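You operate a simulated robot arm through the tools that you are given. There is no shell and no other tool.

Carry out the task below with a simulated two-armed robot. There is one attempt and no reset: what you move stays moved.

TASK
Test the lamps, set zone top and length 8 m, zero the count.
Fine: one press each on the white and the yellow button.
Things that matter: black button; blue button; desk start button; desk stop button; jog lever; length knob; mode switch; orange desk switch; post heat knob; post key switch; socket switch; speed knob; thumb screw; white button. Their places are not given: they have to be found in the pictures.

It is judged by the outcome, as a careful person would: the job done as asked, and still so three seconds after it is handed in. It fails if anything else is knocked over, pushed out of place, dropped, spilled or broken.

THE ROBOT
Two 7-joint arms with two-finger parallel grippers on one trunk that stands fixed in place. Base frame: the origin is at the foot of the trunk, x ahead of it, y to its left, z up; the work surface is at about z = 0.78. Readings come in m, degrees, newtons and seconds.
The left shoulder is at [0.07, 0.163, 1.295], the right one opposite. With the tool pointing down near the work surface each hand reaches from about 0.24 to 0.84 m from the base axis, measured 20 degrees to its own side. Payload 3.43 kg a hand.
Tool frame (each hand has its own): the origin (TCP) lies between the finger pads and is the grasp point; the fingertips stand 0.034 m ahead of it; z points along the fingers, y is the line along which they close. Largest opening 0.128 m; finger width 0.024, thickness 0.012; the body of the gripper, 0.048 by 0.13 m, starts 0.096 m behind the TCP.
Orientation is told as [roll, pitch, yaw] about the base's x, y, z axes, in that order, counted from this pose: with the fingers straight down and closing along the base's y, the tool's x points along the base's -x, its y along +y and its z along -z.

THE INTERFACE
- The arms move only by the tool nudge_tool. It takes "left_motion", "right_motion" or both (then of equal length, played together; a hand with none holds still); each is a list of rows, each a list of 7 numbers: the turn, a rotation vector about the tool's x, y, z in degrees, then the shift along the tool's x, y, z in cm, then the gripper command, from -1 (fully open) to 1 (shut), values between in proportion. In form: [[wx, wy, wz, tx, ty, tz, hand], ...]. A call has 1 to 20 rows; each row is the pose to reach, as a shift and turn from the pose commanded when the call began, along the tool's axes at that moment. Each row takes 0.2 s and may step no farther than 0.05 m and 8.6 degrees from the row before; otherwise, or with a gripper value out of range, the whole call is refused. A pose out of reach is approached as far as the arm can. The call stops where the force on the tool passes 40 N (or 10 N more than at its start, if that is more) or the arm is blocked; 0.2 s more then pass. Each finger travels about 0.153 m/s and halts on what it meets, pressing with about 29 N; the grip force reading is that of the motor and also rises with nothing between the fingers. The clock runs only during rows and for 0.2 s after the last one: add rows that repeat a pose to give the fingers time. The reply holds the time, the measured pose of the TCP, the force on the tool along the base axes, the opening and the grip force, in the units named above and with some noise, with the torque about the TCP (base axes, N m) and any sound that the robot's microphone picked up.
- Cameras (640 x 400 px; columns grow to the right, rows downward): "scene" is now at [0.105, -0.0474, 1.5201]; the picture's right is [-0.69, -0.72, 0.00], its down [-0.45, 0.43, -0.78] and it looks along [0.56, -0.54, -0.63] (base axes); focal length 364 px, centre (320, 200). "left" rides on the left gripper at [0.076, 0.011, -0.16] in its tool frame; the picture's right is [-0.15, 0.99, 0.00], its down [-0.88, -0.13, -0.46] and it looks along [-0.45, -0.07, 0.89] (tool axes); focal length 234 px, centre (320, 200). "right" rides on the right gripper at [0.076, -0.011, -0.16] in its tool frame; the picture's right is [0.15, 0.99, 0.00], its down [-0.88, 0.13, -0.46] and it looks along [-0.45, 0.07, 0.89] (tool axes); focal length 234 px, centre (320, 200).
- camera(camera): a new picture of that camera. The clock stands still meanwhile.
- lift_body(by): slides the trunk up (or, below 0, down) by that many m; the arms and the scene camera ride with it, the base frame stays. It gives what a move gives, with no picture.
- turn_head(pan, tilt): turns the head with the scene camera to pan (to the left, within 86 degrees either way) and tilt (down, from -29 to 69), counted from straight ahead of the robot. It gives what a move gives.
- pixel_to_xyz(camera, pixels): for up to 12 pixels [column, row] of the newest picture of that camera ("zoom" is the newest enlarged one), the place [x, y, z] in the base frame of the surface seen there, good to about 0.003 m, but the place of the scene camera against the robot may be out by one fixed shift of up to 0.018 m in any direction. The clock stands still meanwhile.
- zoom(camera, box): a new picture of the part [left, top, right, bottom] of that camera's present view, enlarged. The clock stands still meanwhile.
- finish_job(): hands the job in; it is judged then, once.

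Unless the task says otherwise, let go and move clear before handing in.

The tools are called after "Call:" as name(argument=value, ...) on one line, values as JSON. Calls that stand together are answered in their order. nudge_tool: Moves the arms, as the interface text tells. Its arguments: {"type":"object","properties":{"left_motion":{"type":"array","items":{"type":"array","items":{"type":"number"}}},"right_motion":{"type":"array","items":{"type":"array","items":{"type":"number"}}}},"required":[]} The other tools are called the same way: lift_body (by) slides the trunk up or down; turn_head (pan, tilt) turns the head that bears the scene camera; camera (camera) takes a picture; pixel_to_xyz (camera, pixels) gives the place of the surface under pixels of a picture; zoom (camera, box) takes an enlarged picture of a part of a camera's view; finish_job () hands the job in.

At the start:

```text
time: 0.0
left_tool_pos: [0.5646, -0.0962, 1.1914]
left_tcp_rot: [0.0, 0.0, -0.1]
left_contact_force: [1.1, 0.8, -0.4]
left_moment: [0.04, 0.01, -0.04]
left_grip_width: 0.128
left_gripper_force: 0.1
right_tool_pos: [0.378, -0.5126, 1.1324]
right_tcp_rot: [0.0, 0.0, 0.0]
right_contact_force: [-0.6, 0.2, -0.3]
right_moment: [0.03, 0.01, 0.0]
right_grip_width: 0.1279
right_gripper_force: 0.0
trunk travel left (down, up): [-0.775, 0.165]
head pan, tilt: [-43.7, 39.0]
```

scene: 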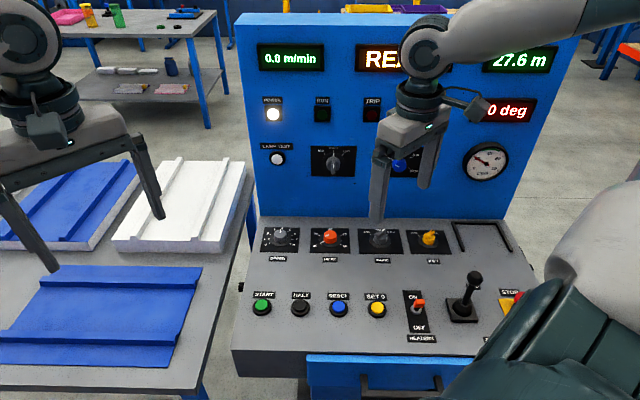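
right: 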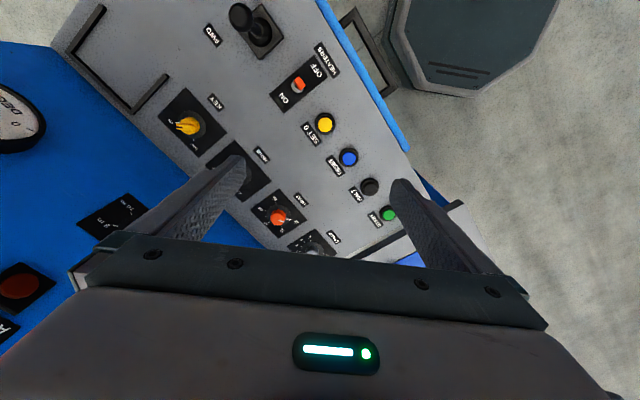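
left: 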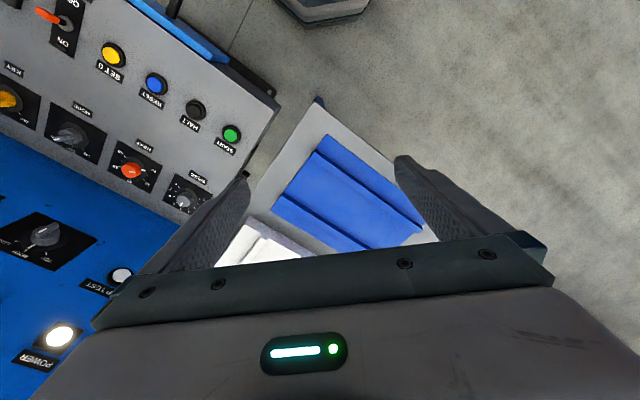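

The scene shows a desk console with a vertical panel: a white lamp test button near (277,158), a rotary switch near (333,160), and the yellow SET 0 button near (377,309). I'll zoom in to read the labels.

Call:
zoom(camera="scene", box=[240, 80, 400, 180])

Call:
zoom(camera="scene", box=[240, 210, 400, 330])

Call:
zoom(camera="scene", box=[380, 80, 540, 200])

Call:
zoom(camera="scene", box=[360, 210, 540, 350])

```text
4.00 times, centred on (320, 130) of scene
```

zoom: 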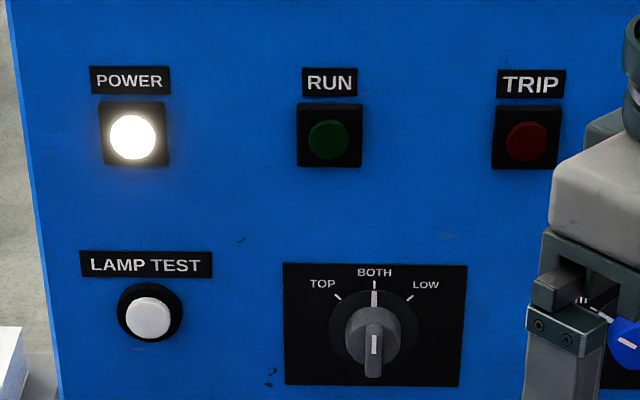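

```text
3.33 times, centred on (320, 270) of scene
```

zoom: 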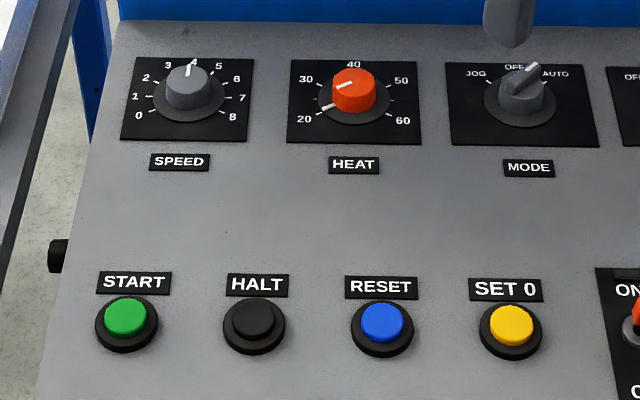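

```text
3.33 times, centred on (460, 140) of scene
```

zoom: 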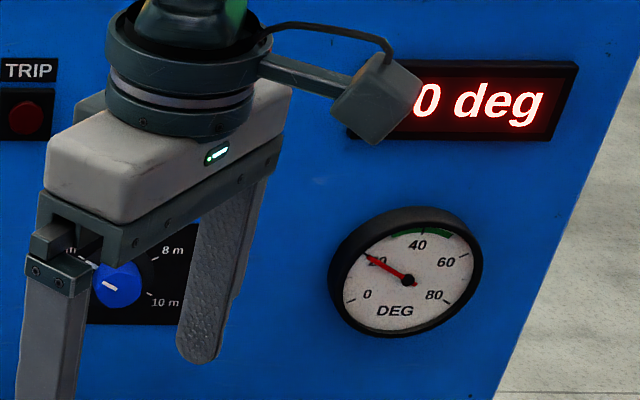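

```text
2.86 times, centred on (450, 280) of scene
```

zoom: 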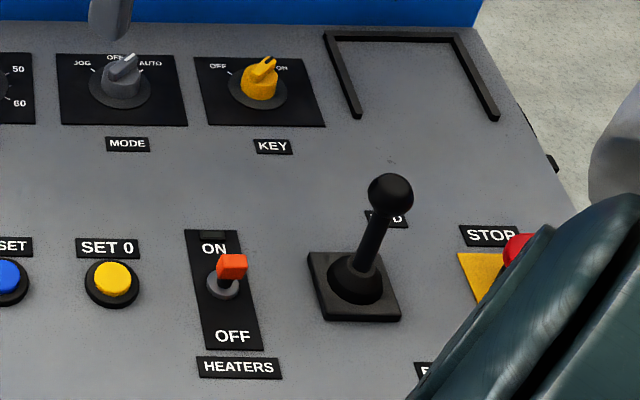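

The zone selector (333,160) sits at BOTH and the blue length knob near (400,165) is behind the right hand. I'll get the positions of the controls and of the panel.

Call:
camera(camera="scene")

Call:
pixel_to_xyz(camera="scene", pixels=[[277, 159], [334, 160], [334, 146], [400, 167], [250, 30], [540, 160], [300, 200], [377, 308], [262, 305], [330, 237], [240, 350], [470, 205]])

Call:
pixel_to_xyz(camera="scene", pixels=[[268, 80], [268, 190], [440, 200], [300, 280], [440, 340], [350, 270], [475, 275], [280, 237], [380, 237], [428, 237], [418, 304], [320, 345]])

```text
taken
```

scene: 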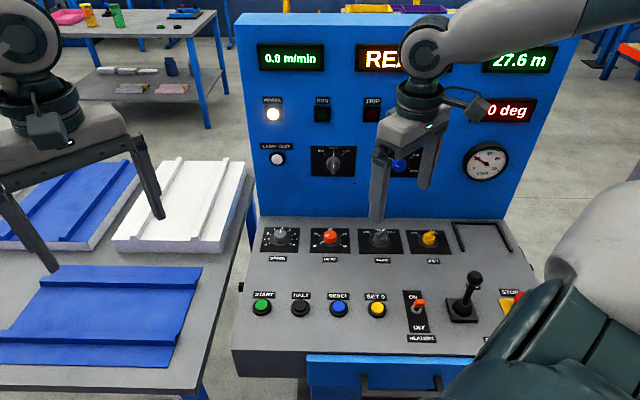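

```text
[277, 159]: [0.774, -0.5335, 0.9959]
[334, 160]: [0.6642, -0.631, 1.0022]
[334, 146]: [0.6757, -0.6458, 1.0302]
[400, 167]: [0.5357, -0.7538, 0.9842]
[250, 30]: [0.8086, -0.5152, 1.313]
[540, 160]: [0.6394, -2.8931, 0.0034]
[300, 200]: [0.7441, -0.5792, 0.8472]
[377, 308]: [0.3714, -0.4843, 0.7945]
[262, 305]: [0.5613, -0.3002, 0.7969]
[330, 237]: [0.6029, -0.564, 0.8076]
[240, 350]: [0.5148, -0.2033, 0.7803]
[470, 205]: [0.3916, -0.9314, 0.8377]
```

```text
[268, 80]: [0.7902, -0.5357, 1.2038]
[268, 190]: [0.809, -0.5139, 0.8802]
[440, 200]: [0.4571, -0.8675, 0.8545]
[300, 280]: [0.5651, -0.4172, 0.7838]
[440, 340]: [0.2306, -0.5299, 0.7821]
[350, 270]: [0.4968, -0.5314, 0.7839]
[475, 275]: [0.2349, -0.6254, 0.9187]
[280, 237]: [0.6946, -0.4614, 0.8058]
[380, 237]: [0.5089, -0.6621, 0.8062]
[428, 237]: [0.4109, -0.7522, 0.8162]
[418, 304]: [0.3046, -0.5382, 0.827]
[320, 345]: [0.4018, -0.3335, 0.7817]
```

The panel is a vertical plane with normal about (-0.707, 0.707, 0), with the desk in front of it at z≈0.78. I'll compare the wrist cameras' positions with the scene camera's to find its fixed shift.

Call:
pixel_to_xyz(camera="right", pixels=[[325, 123], [348, 157], [370, 187], [389, 214], [297, 84], [279, 217]])

Call:
pixel_to_xyz(camera="left", pixels=[[112, 54], [156, 84], [195, 110], [231, 134], [131, 170], [121, 276], [48, 237]])

Call:
pixel_to_xyz(camera="scene", pixels=[[377, 308], [339, 308], [300, 307], [262, 305], [331, 237], [277, 159], [273, 115]])

```text
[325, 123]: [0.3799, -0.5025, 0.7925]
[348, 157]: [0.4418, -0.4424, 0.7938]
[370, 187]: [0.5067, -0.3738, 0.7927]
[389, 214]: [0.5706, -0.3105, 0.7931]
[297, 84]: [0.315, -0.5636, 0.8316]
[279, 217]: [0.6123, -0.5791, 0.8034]
```

```text
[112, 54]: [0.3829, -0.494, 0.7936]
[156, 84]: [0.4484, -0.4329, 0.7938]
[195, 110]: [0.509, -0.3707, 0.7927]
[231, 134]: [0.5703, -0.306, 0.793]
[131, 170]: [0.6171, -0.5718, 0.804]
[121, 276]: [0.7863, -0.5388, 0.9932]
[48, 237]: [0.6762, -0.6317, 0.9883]
```

```text
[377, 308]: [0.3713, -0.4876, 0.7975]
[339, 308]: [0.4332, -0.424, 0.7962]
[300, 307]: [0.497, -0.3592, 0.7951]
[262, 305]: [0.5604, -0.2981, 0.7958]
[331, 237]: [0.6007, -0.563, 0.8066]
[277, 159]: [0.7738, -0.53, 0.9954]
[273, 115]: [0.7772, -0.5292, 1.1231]
```

The wrist cameras put the controls about (+0.010, -0.011, -0.003) m from the scene camera's readings. Next I'll clear the left arm to the left and yaw the right hand to face the panel.

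Call:
nudge_tool(left_motion=[[0, 0, 0, 1, 4, 0, -1], [0, 0, 0, 2, 8, 0, -1], [0, 0, 0, 4, 12, 0, -1], [0, 0, 0, 6, 16, 0, -1], [0, 0, 0, 8, 20, 0, -1], [0, 0, 0, 10, 24, 0, -1], [0, 0, 0, 12, 28, 0, -1]], right_motion=[[0, 0, 0, 0, 0, 0, -1], [0, 0, 7.5, -2, 0, 0, -1], [0, 0, 15, -4, 0, 0, -1], [0, 0, 22.5, -6, 0, 0, -1], [0, 0, 30, -8, 0, 0, -1], [0, 0, 37.5, -10, 0, 0, -1], [0, 0, 45, -12, 0, 0, -1]])

```text
time: 1.6
left_tool_pos: [0.4464, 0.1866, 1.1904]
left_tcp_rot: [-0.1, 0.0, 0.0]
left_contact_force: [0.2, 0.2, 0.7]
left_moment: [-0.01, -0.03, 0.02]
left_grip_width: 0.1279
left_gripper_force: 0.1
right_tool_pos: [0.4989, -0.5085, 1.1336]
right_tcp_rot: [0.0, -0.2, -45.1]
right_contact_force: [1.1, 0.0, 0.7]
right_moment: [-0.05, -0.01, 0.0]
right_grip_width: 0.1279
right_gripper_force: 0.0
trunk travel left (down, up): [-0.775, 0.165]
head pan, tilt: [-43.7, 39.0]
```

The right hand now faces the panel and is about 0.24 m off it. I'll pitch it up until the fingers point horizontally at the panel and close them.

Call:
nudge_tool(right_motion=[[0, -8.2, 0, 0, 0, 0, 0], [0, -16.4, 0, 0, 0, 0, 0.5], [0, -24.6, 0, 0, 0, 0, 1], [0, -32.8, 0, 0, 0, 0, 1], [0, -41, 0, 0, 0, 0, 1], [0, -49.2, 0, 0, 0, 0, 1], [0, -57.4, 0, 0, 0, 0, 1], [0, -65.6, 0, 0, 0, 0, 1], [0, -73.8, 0, 0, 0, 0, 1], [0, -82, 0, 0, 0, 0, 1], [0, -90, 0, 0, 0, 0, 1]])

Call:
camera(camera="scene")

Call:
camera(camera="right")

```text
time: 4.0
left_tool_pos: [0.4471, 0.1818, 1.1922]
left_tcp_rot: [0.1, 0.0, -0.1]
left_contact_force: [0.0, 0.5, -0.1]
left_moment: [0.01, 0.0, 0.02]
left_grip_width: 0.1282
left_gripper_force: 0.1
right_tool_pos: [0.5056, -0.5396, 1.1423]
right_tcp_rot: [65.1, -89.8, -109.9]
right_contact_force: [0.2, 0.2, -0.2]
right_moment: [-0.02, -0.01, -0.01]
right_grip_width: 0.0003
right_gripper_force: 29.1
right hand out of reach, approached as far as the arm can: row 8, 9, 11
trunk travel left (down, up): [-0.775, 0.165]
head pan, tilt: [-43.7, 39.0]
```

```text
taken
```

scene: 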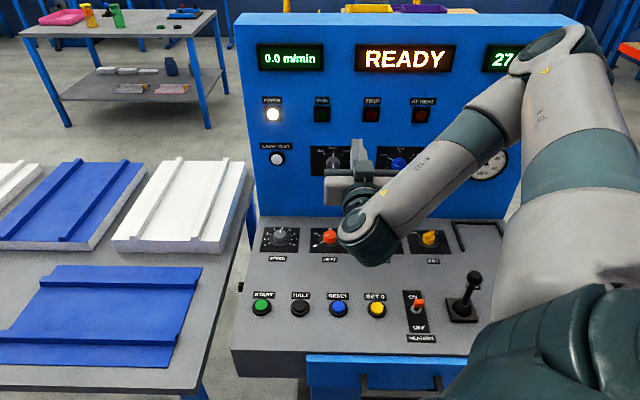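

```text
taken
```

right: 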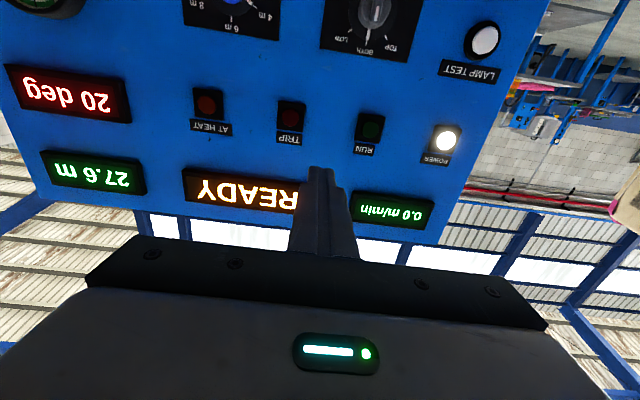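

The fingers now point horizontally at the panel and the right camera sees it upside down. I'll zoom on the length knob (232,5), the zone switch (370,15) and the lamp test button (485,40).

Call:
zoom(camera="right", box=[170, 0, 330, 100])

Call:
zoom(camera="scene", box=[260, 130, 420, 230])

Call:
pixel_to_xyz(camera="right", pixels=[[485, 41], [483, 20], [446, 139], [369, 10], [370, 128], [291, 115], [208, 103], [233, 4], [450, 110], [320, 140], [470, 90], [180, 90]])

```text
4.00 times, centred on (250, 50) of right
```

zoom: 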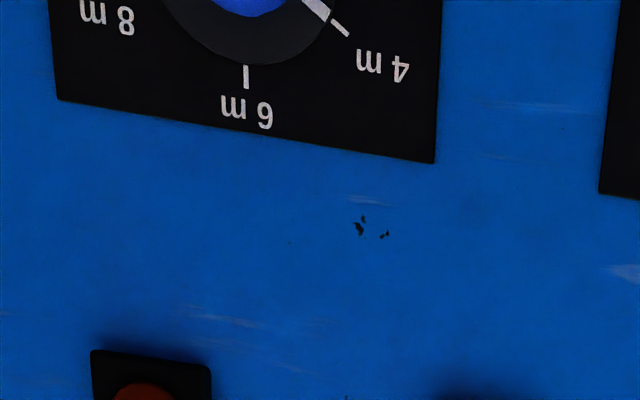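

```text
4.00 times, centred on (340, 180) of scene
```

zoom: 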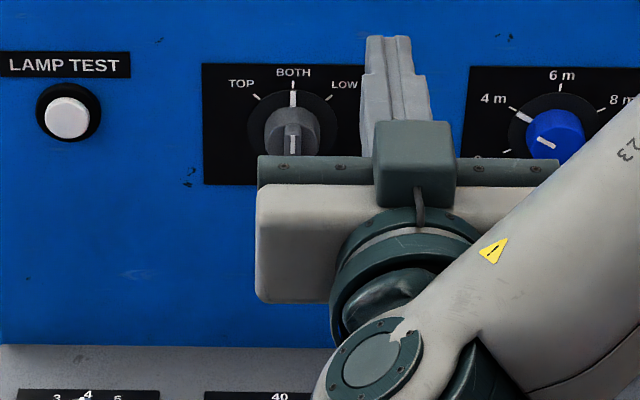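

```text
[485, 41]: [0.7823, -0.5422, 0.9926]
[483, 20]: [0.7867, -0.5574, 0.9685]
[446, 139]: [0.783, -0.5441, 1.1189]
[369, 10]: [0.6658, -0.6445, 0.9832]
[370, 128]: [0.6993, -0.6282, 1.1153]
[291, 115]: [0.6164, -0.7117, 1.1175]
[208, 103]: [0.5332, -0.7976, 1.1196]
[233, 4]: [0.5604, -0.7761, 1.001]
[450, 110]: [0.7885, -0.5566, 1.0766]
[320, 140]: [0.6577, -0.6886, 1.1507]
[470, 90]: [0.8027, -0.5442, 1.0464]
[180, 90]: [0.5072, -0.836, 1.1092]
```

The lamp test button centre is at about (0.784, -0.541, 0.993), protruding about 14 mm from the panel. The length knob points at 4 m. I'll bring the closed fingertips in front of the lamp test button with some clearance.

Call:
nudge_tool(right_motion=[[0, 0, 0, 2, 2.8, 1, 1], [0, 0, 0, 4, 5.6, 2, 1], [0, 0, 0, 6, 8.4, 3, 1], [0, 0, 0, 8, 11.2, 4, 1], [0, 0, 0, 10, 14, 5, 1], [0, 0, 0, 12, 16.8, 6.5, 1], [0, 0, 0, 14.9, 19.6, 8, 1]])

Call:
camera(camera="right")

Call:
camera(camera="scene")

```text
time: 5.6
left_tool_pos: [0.4471, 0.1835, 1.1923]
left_tcp_rot: [0.0, 0.0, -0.1]
left_contact_force: [0.0, -0.7, -0.6]
left_moment: [-0.03, -0.02, 0.02]
left_grip_width: 0.1281
left_gripper_force: 0.0
right_tool_pos: [0.6627, -0.5074, 1.1065]
right_tcp_rot: [7.9, -89.7, -52.7]
right_contact_force: [-0.5, -0.8, -0.4]
right_moment: [0.01, -0.02, -0.01]
right_grip_width: 0.0
right_gripper_force: 29.1
right hand out of reach, approached as far as the arm can: row 1, 3, 4, 5, 6, 7
trunk travel left (down, up): [-0.775, 0.165]
head pan, tilt: [-43.7, 39.0]
```

```text
taken
```

right: 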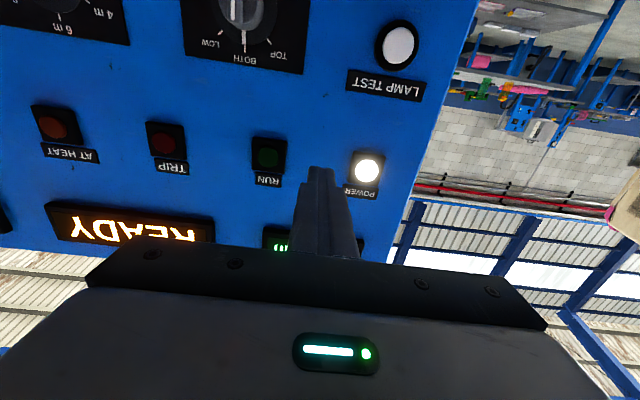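

```text
taken
```

scene: 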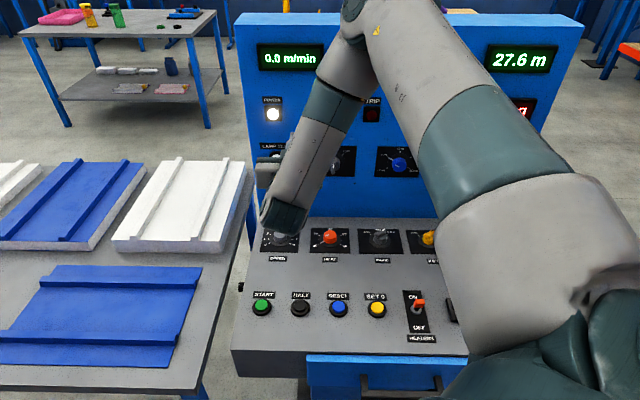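

The right hand stopped at z=1.1065, limited by its wrist. I'll lower the trunk so the hand comes down to button height without changing its pose.

Call:
lift_body(by=-0.12)

Call:
nudge_tool(right_motion=[[0, 0, 0, 0, 0, 0, 1]])

Call:
camera(camera="scene")

```text
time: 7.1
left_tool_pos: [0.4471, 0.1842, 1.0716]
left_tcp_rot: [-0.1, 0.0, 0.0]
left_contact_force: [-0.2, 0.9, 0.0]
left_moment: [-0.01, -0.01, -0.03]
left_grip_width: 0.1278
left_gripper_force: 0.1
right_tool_pos: [0.6616, -0.5071, 0.9871]
right_tcp_rot: [14.0, -89.8, -58.8]
right_contact_force: [0.4, -1.4, -0.4]
right_moment: [0.02, 0.0, 0.0]
right_grip_width: 0.0
right_gripper_force: 29.2
trunk travel left (down, up): [-0.655, 0.285]
head pan, tilt: [-43.7, 39.0]
```

```text
time: 7.5
left_tool_pos: [0.4465, 0.1831, 1.0712]
left_tcp_rot: [0.0, 0.0, 0.0]
left_contact_force: [-0.4, 0.1, 0.8]
left_moment: [0.03, -0.01, -0.01]
left_grip_width: 0.128
left_gripper_force: 0.0
right_tool_pos: [0.6645, -0.5069, 0.9872]
right_tcp_rot: [8.6, -89.7, -53.5]
right_contact_force: [-0.4, 0.3, 0.1]
right_moment: [0.0, -0.03, 0.0]
right_grip_width: 0.0002
right_gripper_force: 28.9
trunk travel left (down, up): [-0.655, 0.285]
head pan, tilt: [-43.7, 39.0]
```

```text
taken
```

scene: 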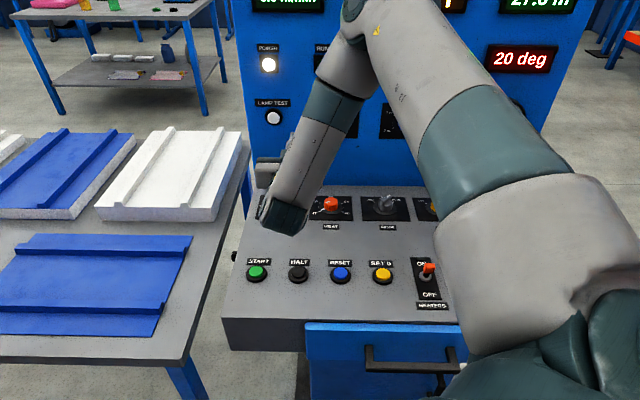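

The hand held its pose at z=0.987. To get away from the joint limit, I'll raise the hand 10 cm and then lower the trunk another 10 cm.

Call:
nudge_tool(right_motion=[[0, 0, 0, -4, 0, 0, 1], [0, 0, 0, -8, 0, 0, 1], [0, 0, 0, -11, 0, 0, 1], [0, 0, 0, -11, 0, 0, 1]])

Call:
lift_body(by=-0.11)

Call:
camera(camera="right")

Call:
camera(camera="scene")

```text
time: 8.5
left_tool_pos: [0.4461, 0.1847, 1.0706]
left_tcp_rot: [0.0, 0.0, 0.0]
left_contact_force: [0.1, 0.4, 0.0]
left_moment: [-0.03, 0.0, 0.01]
left_grip_width: 0.1278
left_gripper_force: 0.0
right_tool_pos: [0.6629, -0.5065, 1.0953]
right_tcp_rot: [9.3, -89.8, -54.3]
right_contact_force: [0.0, -0.7, 0.4]
right_moment: [0.02, 0.0, 0.0]
right_grip_width: 0.0
right_gripper_force: 29.0
trunk travel left (down, up): [-0.655, 0.285]
head pan, tilt: [-43.7, 39.0]
```

```text
time: 9.9
left_tool_pos: [0.4461, 0.1844, 0.9602]
left_tcp_rot: [0.1, 0.0, 0.0]
left_contact_force: [-0.4, 0.1, -0.5]
left_moment: [-0.02, 0.0, 0.0]
left_grip_width: 0.1282
left_gripper_force: 0.1
right_tool_pos: [0.6621, -0.5062, 0.9862]
right_tcp_rot: [14.7, -89.8, -59.7]
right_contact_force: [-0.7, 0.3, 0.3]
right_moment: [-0.01, 0.03, 0.0]
right_grip_width: 0.0001
right_gripper_force: 29.3
trunk travel left (down, up): [-0.545, 0.395]
head pan, tilt: [-43.7, 39.0]
```

```text
taken
```

right: 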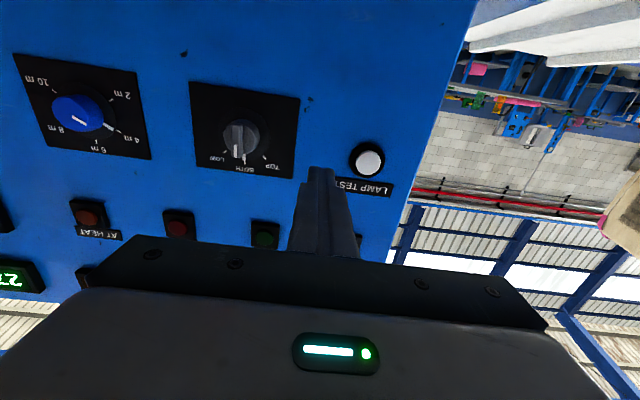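

```text
taken
```

scene: 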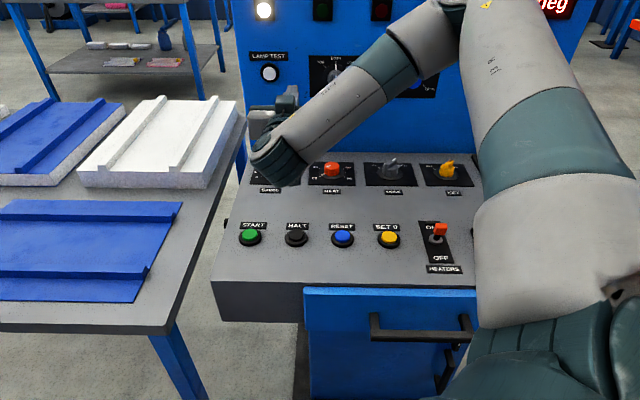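

The right camera now shows all three panel controls: length knob (80,112), zone switch (240,140) and lamp test (368,160). I'll zoom and measure them from here.

Call:
zoom(camera="right", box=[0, 40, 160, 180])

Call:
zoom(camera="right", box=[180, 70, 400, 210])

Call:
pixel_to_xyz(camera="right", pixels=[[370, 161], [360, 160], [238, 137], [241, 151], [260, 140], [80, 120], [66, 108], [86, 107], [110, 126], [190, 82], [296, 98], [290, 178]])

```text
2.86 times, centred on (80, 110) of right
```

zoom: 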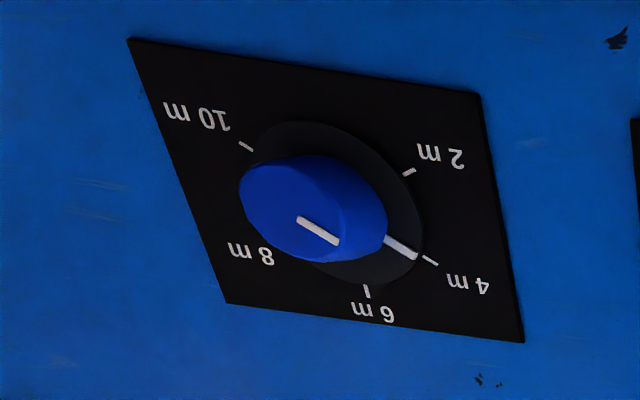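

```text
2.86 times, centred on (290, 140) of right
```

zoom: 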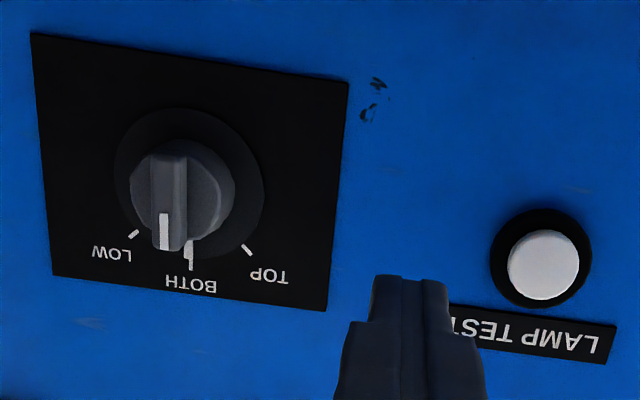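

```text
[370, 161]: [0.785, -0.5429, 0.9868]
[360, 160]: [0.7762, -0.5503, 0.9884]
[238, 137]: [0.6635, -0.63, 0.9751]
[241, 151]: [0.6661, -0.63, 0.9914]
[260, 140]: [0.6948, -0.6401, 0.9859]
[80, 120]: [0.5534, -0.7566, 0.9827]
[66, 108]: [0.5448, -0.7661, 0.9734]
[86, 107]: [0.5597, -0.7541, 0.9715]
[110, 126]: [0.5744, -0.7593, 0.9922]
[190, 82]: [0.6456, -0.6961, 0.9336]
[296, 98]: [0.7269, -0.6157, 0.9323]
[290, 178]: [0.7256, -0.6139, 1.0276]
```

Lamp test centre is at s≈0.172 along the panel, z≈0.990, with its face 0.938 m out along the normal. I'll align to it with the fingertips about 4 cm short.

Call:
nudge_tool(right_motion=[[0, 0, 0, -0.2, 3, 1, 1], [0, 0, 0, -0.4, 6.1, 2, 1], [0, 0, 0, -0.4, 6.1, 4, 1], [0, 0, 0, -0.4, 6.1, 4, 1]])

Call:
camera(camera="right")

Call:
camera(camera="scene")

```text
time: 10.9
left_tool_pos: [0.4455, 0.1844, 0.9616]
left_tcp_rot: [0.1, 0.0, 0.0]
left_contact_force: [0.4, 0.4, 0.0]
left_moment: [-0.01, -0.02, 0.01]
left_grip_width: 0.1283
left_gripper_force: 0.1
right_tool_pos: [0.7349, -0.4888, 0.9893]
right_tcp_rot: [-6.3, -89.9, -38.7]
right_contact_force: [-0.6, 0.2, -0.2]
right_moment: [-0.02, -0.02, 0.01]
right_grip_width: 0.0
right_gripper_force: 28.4
trunk travel left (down, up): [-0.545, 0.395]
head pan, tilt: [-43.7, 39.0]
```

```text
taken
```

right: 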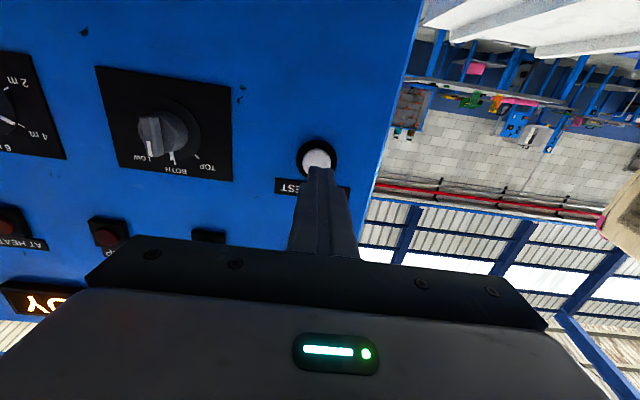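

```text
taken
```

scene: 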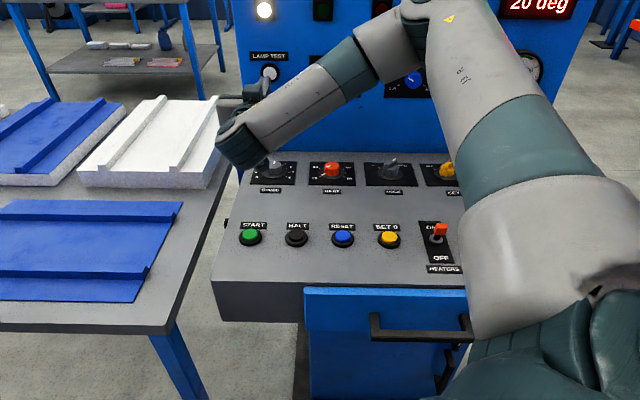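

Call:
zoom(camera="right", box=[270, 120, 370, 190])

Call:
zoom(camera="scene", box=[200, 40, 360, 140])

```text
5.71 times, centred on (320, 155) of right
```

zoom: 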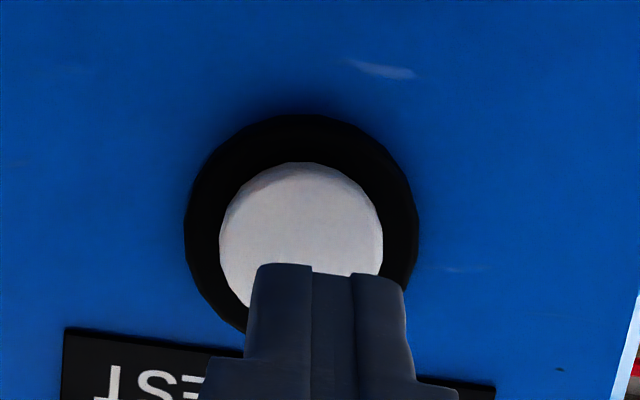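

```text
4.00 times, centred on (280, 90) of scene
```

zoom: 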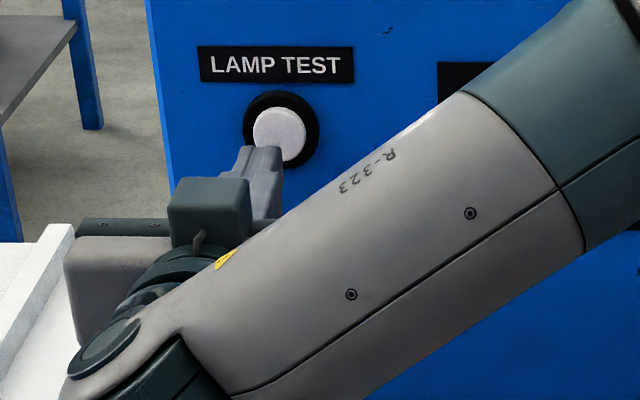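

The fingertips line up with the white button vertically and sit about 3.5 mm off sideways, so I'll correct that and push in to press it once.

Call:
nudge_tool(right_motion=[[0, 0, 0, 0, -0.4, 1.5, 1], [0, 0, 0, 0, -0.4, 3, 1], [0, 0, 0, 0, -0.4, 3.6, 1], [0, 0, 0, 0, -0.4, 4.0, 1], [0, 0, 0, 0, -0.4, 4.3, 1], [0, 0, 0, 0, -0.4, 4.5, 1], [0, 0, 0, 0, -0.4, 4.5, 1]])

Call:
camera(camera="right")

Call:
zoom(camera="scene", box=[200, 0, 440, 140])

```text
time: 12.5
left_tool_pos: [0.4436, 0.1853, 0.9617]
left_tcp_rot: [-0.1, 0.0, 0.0]
left_contact_force: [-1.2, 0.7, 0.1]
left_moment: [0.01, 0.0, 0.02]
left_grip_width: 0.128
left_gripper_force: 0.1
right_tool_pos: [0.7614, -0.5241, 0.9907]
right_tcp_rot: [-10.9, -89.8, -34.0]
right_contact_force: [-17.3, 15.5, -7.1]
right_moment: [0.2, 0.11, -0.07]
right_grip_width: 0.0001
right_gripper_force: 29.0
trunk travel left (down, up): [-0.545, 0.395]
head pan, tilt: [-43.7, 39.0]
heard: click
```

```text
taken
```

right: 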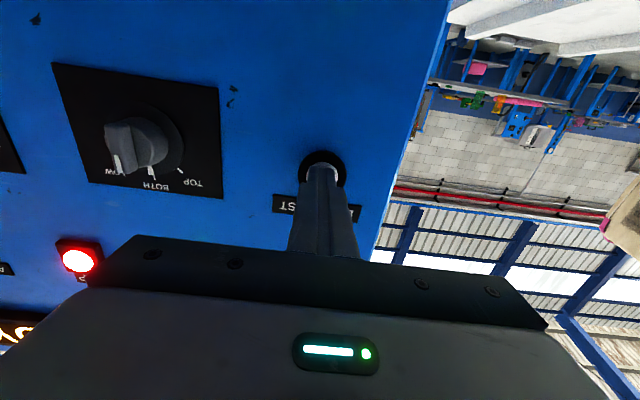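

```text
2.67 times, centred on (320, 70) of scene
```

zoom: 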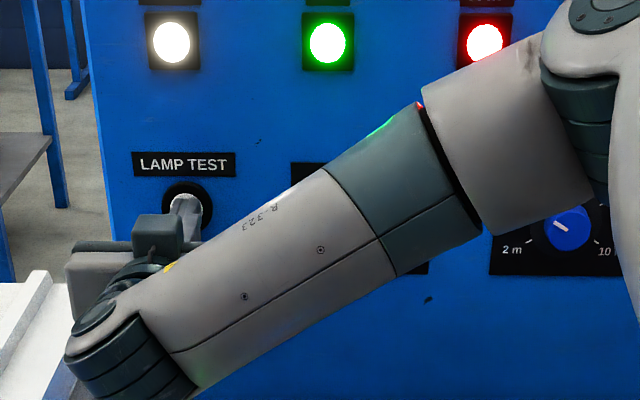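

One click was heard and all the lamps lit (green RUN, red TRIP and AT HEAT), so the lamp test is done. I'll back straight off and slide over in front of the zone switch.

Call:
nudge_tool(right_motion=[[0, 0, 0, 0, 0, -2, 1], [0, 0, 0, 0, 0, -6, 1], [0, 0, 0, 0.2, -4, -8, 1], [0, 0, 0, 0.4, -8, -9, 0.6], [0, 0, 0, 0.6, -12, -9, 0.2], [0, 0, 0, 0.9, -14.5, -9, 0], [0, 0, 0, 0.9, -14.5, -9, 0]])

Call:
camera(camera="right")

Call:
camera(camera="scene")

```text
time: 14.1
left_tool_pos: [0.4469, 0.1834, 0.9591]
left_tcp_rot: [-0.1, 0.0, 0.0]
left_contact_force: [-0.3, -0.2, 0.2]
left_moment: [-0.04, -0.03, 0.03]
left_grip_width: 0.1279
left_gripper_force: 0.1
right_tool_pos: [0.5985, -0.5651, 0.982]
right_tcp_rot: [-5.4, -89.9, -39.6]
right_contact_force: [0.5, -0.3, -0.1]
right_moment: [0.0, 0.03, -0.01]
right_grip_width: 0.064
right_gripper_force: 0.1
trunk travel left (down, up): [-0.545, 0.395]
head pan, tilt: [-43.7, 39.0]
```

```text
taken
```

right: 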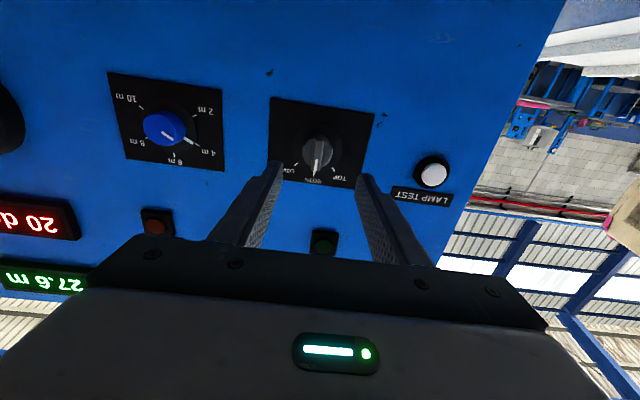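

```text
taken
```

scene: 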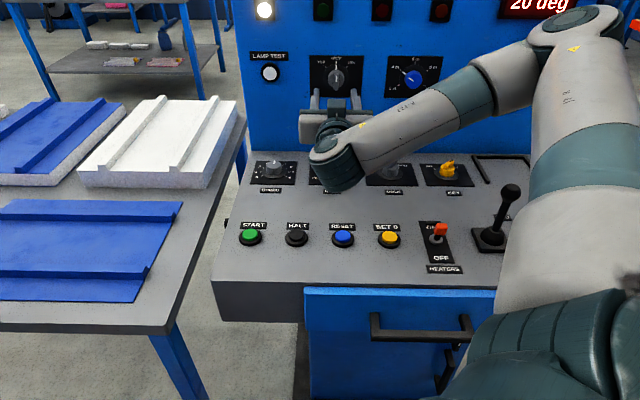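

Call:
zoom(camera="right", box=[260, 90, 380, 190])

Call:
pixel_to_xyz(camera="right", pixels=[[316, 140], [316, 160], [316, 148], [325, 150], [309, 150], [331, 150], [290, 150], [338, 130], [372, 120], [275, 105], [162, 127], [172, 130]])

Call:
zoom(camera="scene", box=[300, 40, 440, 130])

```text
4.00 times, centred on (320, 140) of right
```

zoom: 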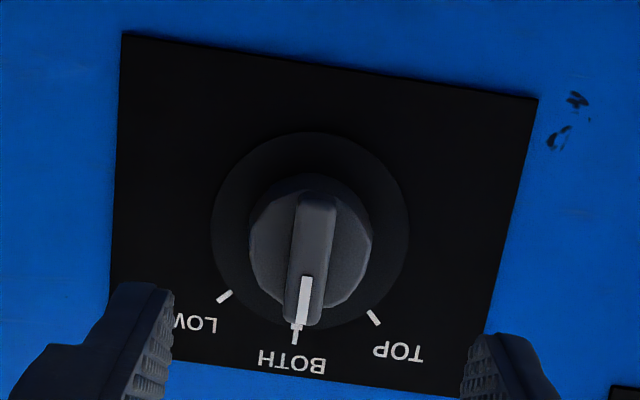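

```text
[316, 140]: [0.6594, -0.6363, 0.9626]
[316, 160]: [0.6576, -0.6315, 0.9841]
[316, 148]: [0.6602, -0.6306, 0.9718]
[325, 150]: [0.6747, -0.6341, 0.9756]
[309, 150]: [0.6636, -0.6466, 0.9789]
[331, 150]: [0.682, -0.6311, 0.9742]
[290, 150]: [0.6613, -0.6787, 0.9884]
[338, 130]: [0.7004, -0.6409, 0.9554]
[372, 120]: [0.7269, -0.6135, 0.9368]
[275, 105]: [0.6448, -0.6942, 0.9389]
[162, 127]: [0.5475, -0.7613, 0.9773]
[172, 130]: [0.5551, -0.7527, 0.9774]
```

```text
4.44 times, centred on (370, 85) of scene
```

zoom: 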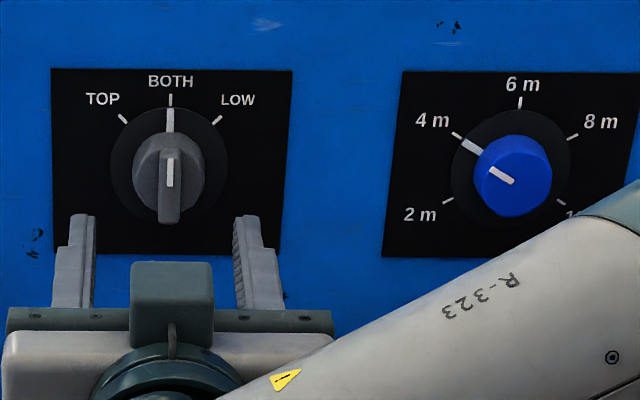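

The zone switch's raised bar is about 13 mm wide at s≈0.0215, z≈0.979, with its front at N≈0.912 and the knob body at 0.926. I'll move the open fingers in on either side of it.

Call:
nudge_tool(right_motion=[[0, 0, 0, 0.3, -0.2, 2, 0], [0, 0, 0, 0.3, -0.2, 4, 0], [0, 0, 0, 0.3, -0.2, 5.5, 0], [0, 0, 0, 0.3, -0.2, 6.5, 0], [0, 0, 0, 0.3, -0.2, 6.5, 0]])

Call:
camera(camera="right")

Call:
zoom(camera="scene", box=[280, 40, 420, 130])

```text
time: 15.3
left_tool_pos: [0.4462, 0.1834, 0.9624]
left_tcp_rot: [0.0, 0.0, 0.0]
left_contact_force: [-0.6, 0.0, 0.1]
left_moment: [0.02, 0.0, -0.03]
left_grip_width: 0.1279
left_gripper_force: 0.1
right_tool_pos: [0.642, -0.613, 0.9782]
right_tcp_rot: [9.5, -89.7, -54.6]
right_contact_force: [-0.6, 0.0, -0.1]
right_moment: [0.01, 0.01, 0.04]
right_grip_width: 0.0642
right_gripper_force: 0.0
trunk travel left (down, up): [-0.545, 0.395]
head pan, tilt: [-43.7, 39.0]
```

```text
taken
```

right: 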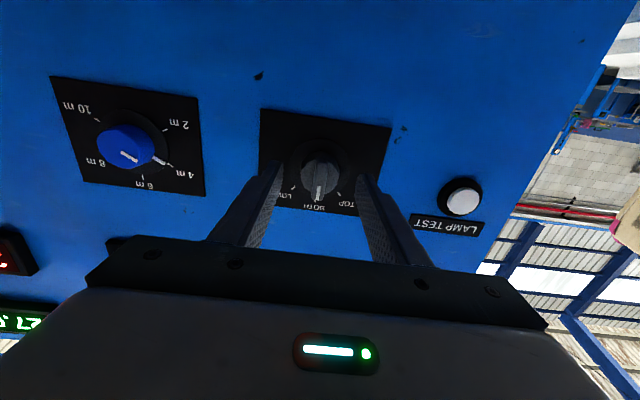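

```text
4.44 times, centred on (350, 85) of scene
```

zoom: 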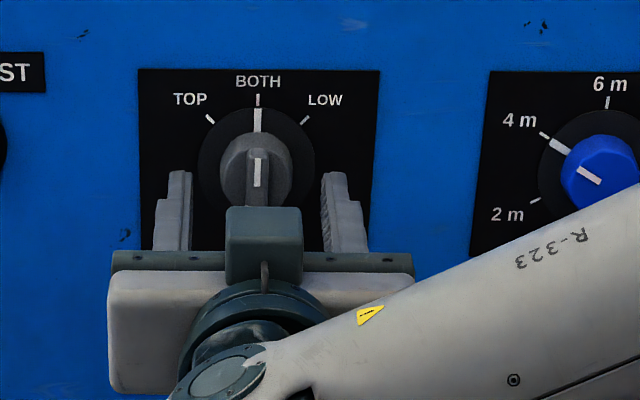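

The fingers straddle the bar with the tips at N≈0.921. I'll close on it.

Call:
nudge_tool(right_motion=[[0, 0, 0, 0, 0, 0, 0.5], [0, 0, 0, 0, 0, 0, 1], [0, 0, 0, 0, 0, 0, 1]])

Call:
zoom(camera="right", box=[260, 90, 380, 190])

```text
time: 16.1
left_tool_pos: [0.4462, 0.1836, 0.9606]
left_tcp_rot: [0.0, 0.0, 0.0]
left_contact_force: [-0.9, 0.3, -0.2]
left_moment: [0.02, 0.0, 0.0]
left_grip_width: 0.1279
left_gripper_force: 0.0
right_tool_pos: [0.6423, -0.6134, 0.9769]
right_tcp_rot: [10.0, -89.8, -55.0]
right_contact_force: [-0.4, -0.4, -0.8]
right_moment: [0.01, 0.0, -0.06]
right_grip_width: 0.011
right_gripper_force: 44.1
trunk travel left (down, up): [-0.545, 0.395]
head pan, tilt: [-43.7, 39.0]
```

```text
4.00 times, centred on (320, 140) of right
```

zoom: 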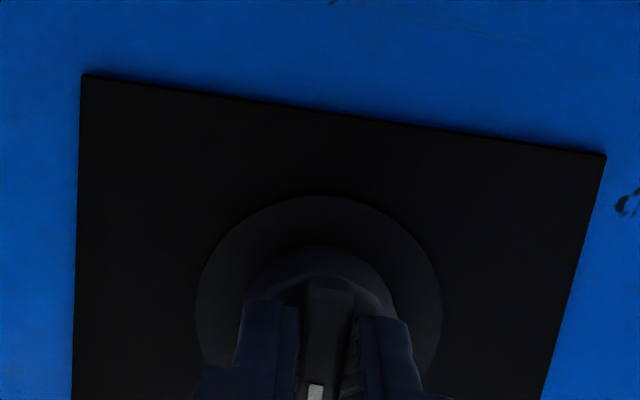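

The bar is gripped at 11 mm opening. I'll turn it 45° counter-clockwise as seen from the front, toward TOP.

Call:
nudge_tool(right_motion=[[0, 0, -8, 0, 0, 0, 1], [0, 0, -16, 0, 0, 0, 1], [0, 0, -24, 0, 0, 0, 1], [0, 0, -32, 0, 0, 0, 1], [0, 0, -40, 0, 0, 0, 1], [0, 0, -45, 0, 0, 0, 1], [0, 0, -45, 0, 0, 0, 1]])

Call:
camera(camera="right")

Call:
zoom(camera="scene", box=[280, 40, 420, 130])

```text
time: 17.7
left_tool_pos: [0.4449, 0.1828, 0.9622]
left_tcp_rot: [-0.1, 0.0, 0.1]
left_contact_force: [0.3, -0.8, 0.5]
left_moment: [0.01, 0.01, 0.0]
left_grip_width: 0.128
left_gripper_force: 0.1
right_tool_pos: [0.6398, -0.614, 0.9793]
right_tcp_rot: [-89.9, -45.1, 44.8]
right_contact_force: [-1.2, -13.2, 9.7]
right_moment: [-0.26, -0.32, -0.27]
right_grip_width: 0.0109
right_gripper_force: 44.3
trunk travel left (down, up): [-0.545, 0.395]
head pan, tilt: [-43.7, 39.0]
```

```text
taken
```

right: 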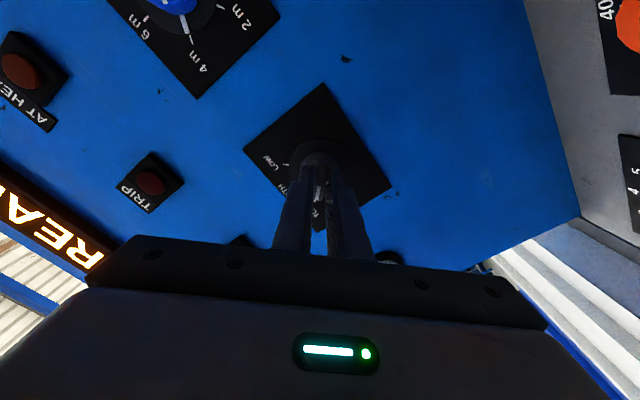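

```text
4.44 times, centred on (350, 85) of scene
```

zoom: 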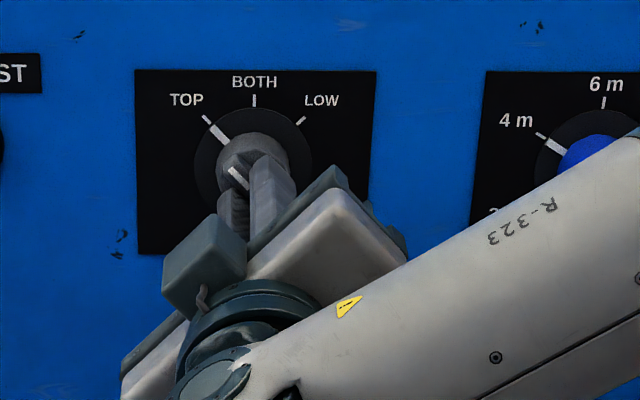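

The pointer now lines up with TOP. I'll open the fingers, back straight out and rotate the hand upright again.

Call:
nudge_tool(right_motion=[[0, 0, 0, 0, 0, 0, 0.5], [0, 0, 0, 0, 0, 0, 0.2], [0, 0, 0, 0, 0, 0, 0.2], [0, 0, 0, 0, 0, -3, 0.2], [0, 0, 0, 0, 0, -6, 0.2], [0, 0, 8, 0, 0, -7, 0.2], [0, 0, 16, 0, 0, -7, 0.2], [0, 0, 24, 0, 0, -7, 0.2], [0, 0, 32, 0, 0, -7, 0.2], [0, 0, 40, 0, 0, -7, 0.2], [0, 0, 45, 0, 0, -7, 0.2]])

Call:
camera(camera="right")

Call:
zoom(camera="scene", box=[280, 40, 420, 130])

```text
time: 20.1
left_tool_pos: [0.4465, 0.1837, 0.9618]
left_tcp_rot: [0.1, 0.0, 0.0]
left_contact_force: [0.0, -0.5, -0.1]
left_moment: [0.0, -0.01, -0.02]
left_grip_width: 0.1279
left_gripper_force: 0.0
right_tool_pos: [0.5909, -0.5632, 0.9777]
right_tcp_rot: [43.4, -89.8, -88.5]
right_contact_force: [-0.1, -0.1, -0.7]
right_moment: [-0.01, 0.02, 0.01]
right_grip_width: 0.0509
right_gripper_force: 0.2
trunk travel left (down, up): [-0.545, 0.395]
head pan, tilt: [-43.7, 39.0]
```

```text
taken
```

right: 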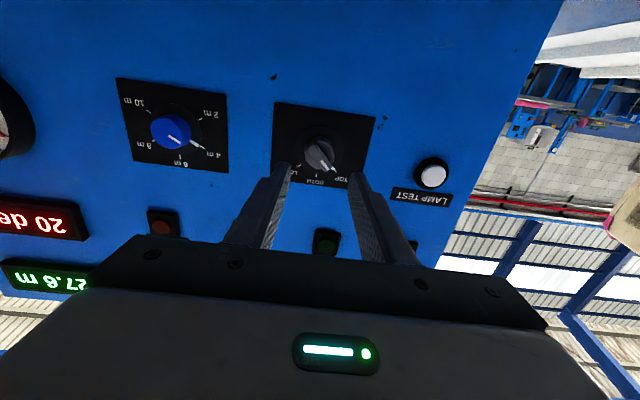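

```text
4.44 times, centred on (350, 85) of scene
```

zoom: 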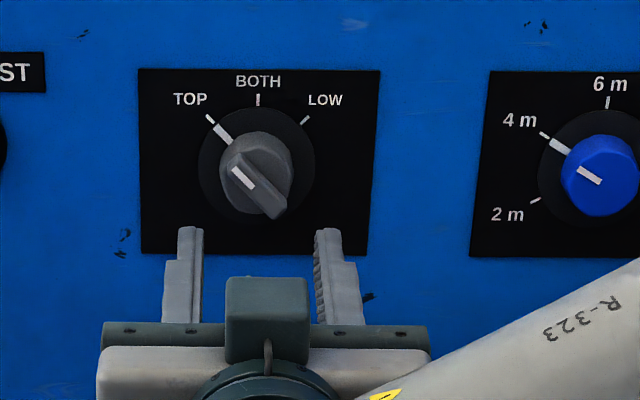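

The zone switch reads TOP. Now I'll slide 17 cm along the panel to face the blue length knob.

Call:
nudge_tool(right_motion=[[0, 0, 0, 0, -4, 0, 0.2], [0, 0, 0, 0, -8, 0, 0.2], [0, 0, 0, 0, -12, 0, 0.2], [0, 0, 0, 0, -16, 0, 0.2], [0, 0, 0, 0, -17, 0, 0.0], [0, 0, 0, 0, -17, 0, 0.0]])

Call:
camera(camera="right")

Call:
zoom(camera="right", box=[250, 90, 390, 190])

Call:
camera(camera="scene")

```text
time: 21.5
left_tool_pos: [0.4453, 0.1843, 0.9617]
left_tcp_rot: [-0.1, 0.0, 0.0]
left_contact_force: [-0.3, -0.4, 0.8]
left_moment: [0.02, 0.02, 0.0]
left_grip_width: 0.1278
left_gripper_force: 0.0
right_tool_pos: [0.473, -0.6839, 0.9787]
right_tcp_rot: [23.0, -89.9, -67.8]
right_contact_force: [-0.1, 0.1, -0.5]
right_moment: [0.02, 0.01, -0.01]
right_grip_width: 0.064
right_gripper_force: 0.0
trunk travel left (down, up): [-0.545, 0.395]
head pan, tilt: [-43.7, 39.0]
```

```text
taken
```

right: 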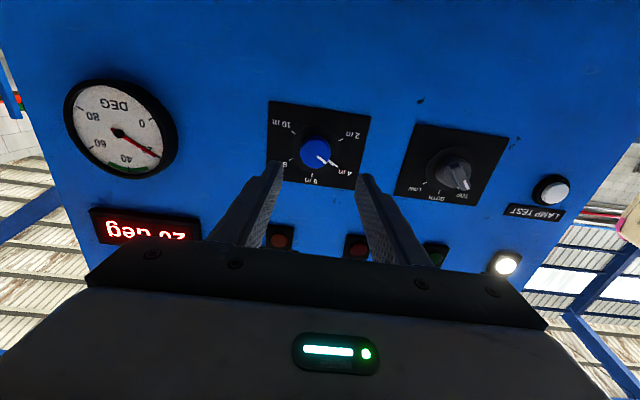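

```text
4.00 times, centred on (320, 140) of right
```

zoom: 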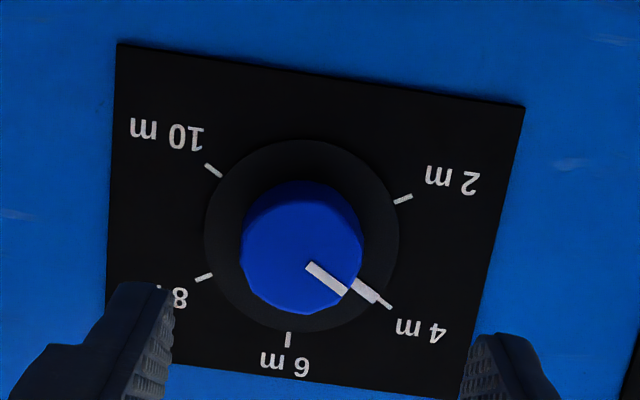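

```text
taken
```

scene: 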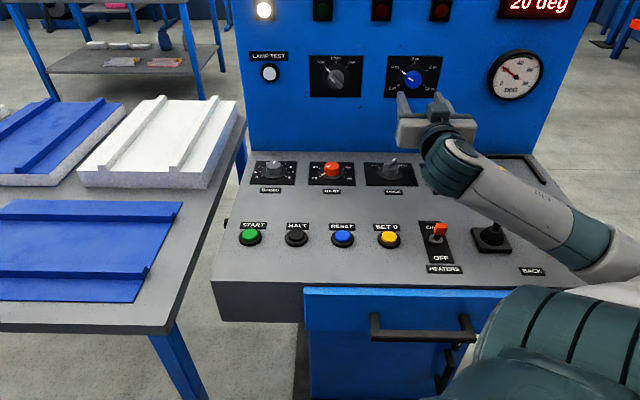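

The forearm now passes near the jog lever (base at 490,238). I'll measure the clearance before going on.

Call:
zoom(camera="scene", box=[380, 100, 640, 290])

Call:
pixel_to_xyz(camera="scene", pixels=[[495, 228], [490, 200], [510, 210], [540, 215], [540, 240], [570, 250], [600, 250], [520, 180], [460, 165], [490, 240], [413, 80], [440, 130]])

```text
2.11 times, centred on (510, 195) of scene
```

zoom: 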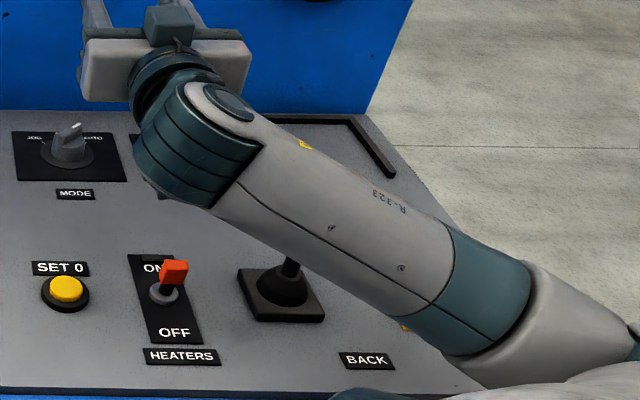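

```text
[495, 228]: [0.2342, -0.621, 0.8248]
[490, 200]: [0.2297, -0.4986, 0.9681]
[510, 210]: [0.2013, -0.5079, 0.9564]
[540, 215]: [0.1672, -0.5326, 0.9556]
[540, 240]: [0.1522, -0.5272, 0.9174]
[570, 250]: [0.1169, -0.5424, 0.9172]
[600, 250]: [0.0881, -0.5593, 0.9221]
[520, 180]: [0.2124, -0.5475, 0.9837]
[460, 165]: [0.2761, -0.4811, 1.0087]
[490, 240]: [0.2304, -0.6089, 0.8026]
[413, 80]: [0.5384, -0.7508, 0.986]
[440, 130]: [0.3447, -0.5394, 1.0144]
```

Forearm-to-lever clearance is only about 3 cm here, which is too tight for advancing. I'll raise the trunk (lifting the whole arm) and lower the hand back to knob height, to keep the forearm high.

Call:
lift_body(by=0.08)

Call:
nudge_tool(right_motion=[[0, 0, 0, 3, 0, 0, 0], [0, 0, 0, 6, 0, 0, 0], [0, 0, 0, 8, 0, 0, 0], [0, 0, 0, 8, 0, 0, 0]])

Call:
camera(camera="scene")

Call:
pixel_to_xyz(camera="scene", pixels=[[460, 165], [490, 200], [510, 210], [540, 215], [540, 240], [570, 250], [600, 250], [520, 180]])

```text
time: 22.7
left_tool_pos: [0.446, 0.1849, 1.0422]
left_tcp_rot: [0.0, 0.0, 0.0]
left_contact_force: [0.7, -0.2, -0.3]
left_moment: [-0.01, 0.05, 0.03]
left_grip_width: 0.1283
left_gripper_force: 0.1
right_tool_pos: [0.472, -0.6848, 1.0586]
right_tcp_rot: [10.2, -89.9, -55.2]
right_contact_force: [-0.5, -0.1, 0.2]
right_moment: [0.0, 0.02, 0.01]
right_grip_width: 0.0639
right_gripper_force: 0.0
trunk travel left (down, up): [-0.625, 0.315]
head pan, tilt: [-43.7, 39.0]
```

```text
time: 23.7
left_tool_pos: [0.446, 0.1842, 1.0409]
left_tcp_rot: [0.0, 0.0, 0.1]
left_contact_force: [1.2, -0.5, -0.1]
left_moment: [-0.05, -0.02, 0.03]
left_grip_width: 0.1281
left_gripper_force: 0.1
right_tool_pos: [0.4726, -0.6839, 0.9775]
right_tcp_rot: [10.0, -89.8, -54.9]
right_contact_force: [-0.5, -1.0, 0.6]
right_moment: [0.0, 0.01, 0.0]
right_grip_width: 0.064
right_gripper_force: 0.1
trunk travel left (down, up): [-0.625, 0.315]
head pan, tilt: [-43.7, 39.0]
```

```text
taken
```

scene: 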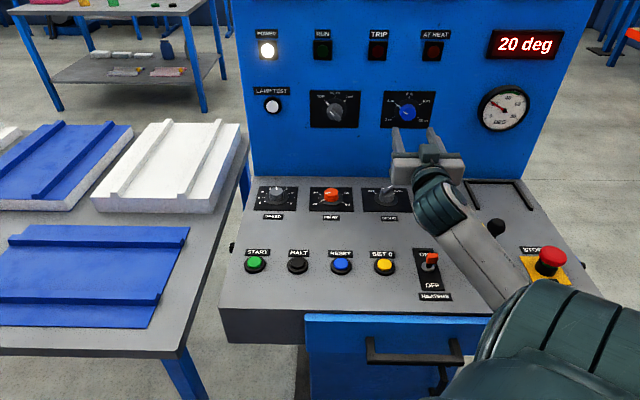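

```text
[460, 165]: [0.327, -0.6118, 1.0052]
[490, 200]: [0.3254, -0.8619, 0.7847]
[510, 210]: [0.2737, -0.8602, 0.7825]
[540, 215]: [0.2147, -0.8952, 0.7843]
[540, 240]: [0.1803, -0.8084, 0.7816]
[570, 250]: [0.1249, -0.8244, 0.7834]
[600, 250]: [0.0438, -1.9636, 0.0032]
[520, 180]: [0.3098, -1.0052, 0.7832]
```

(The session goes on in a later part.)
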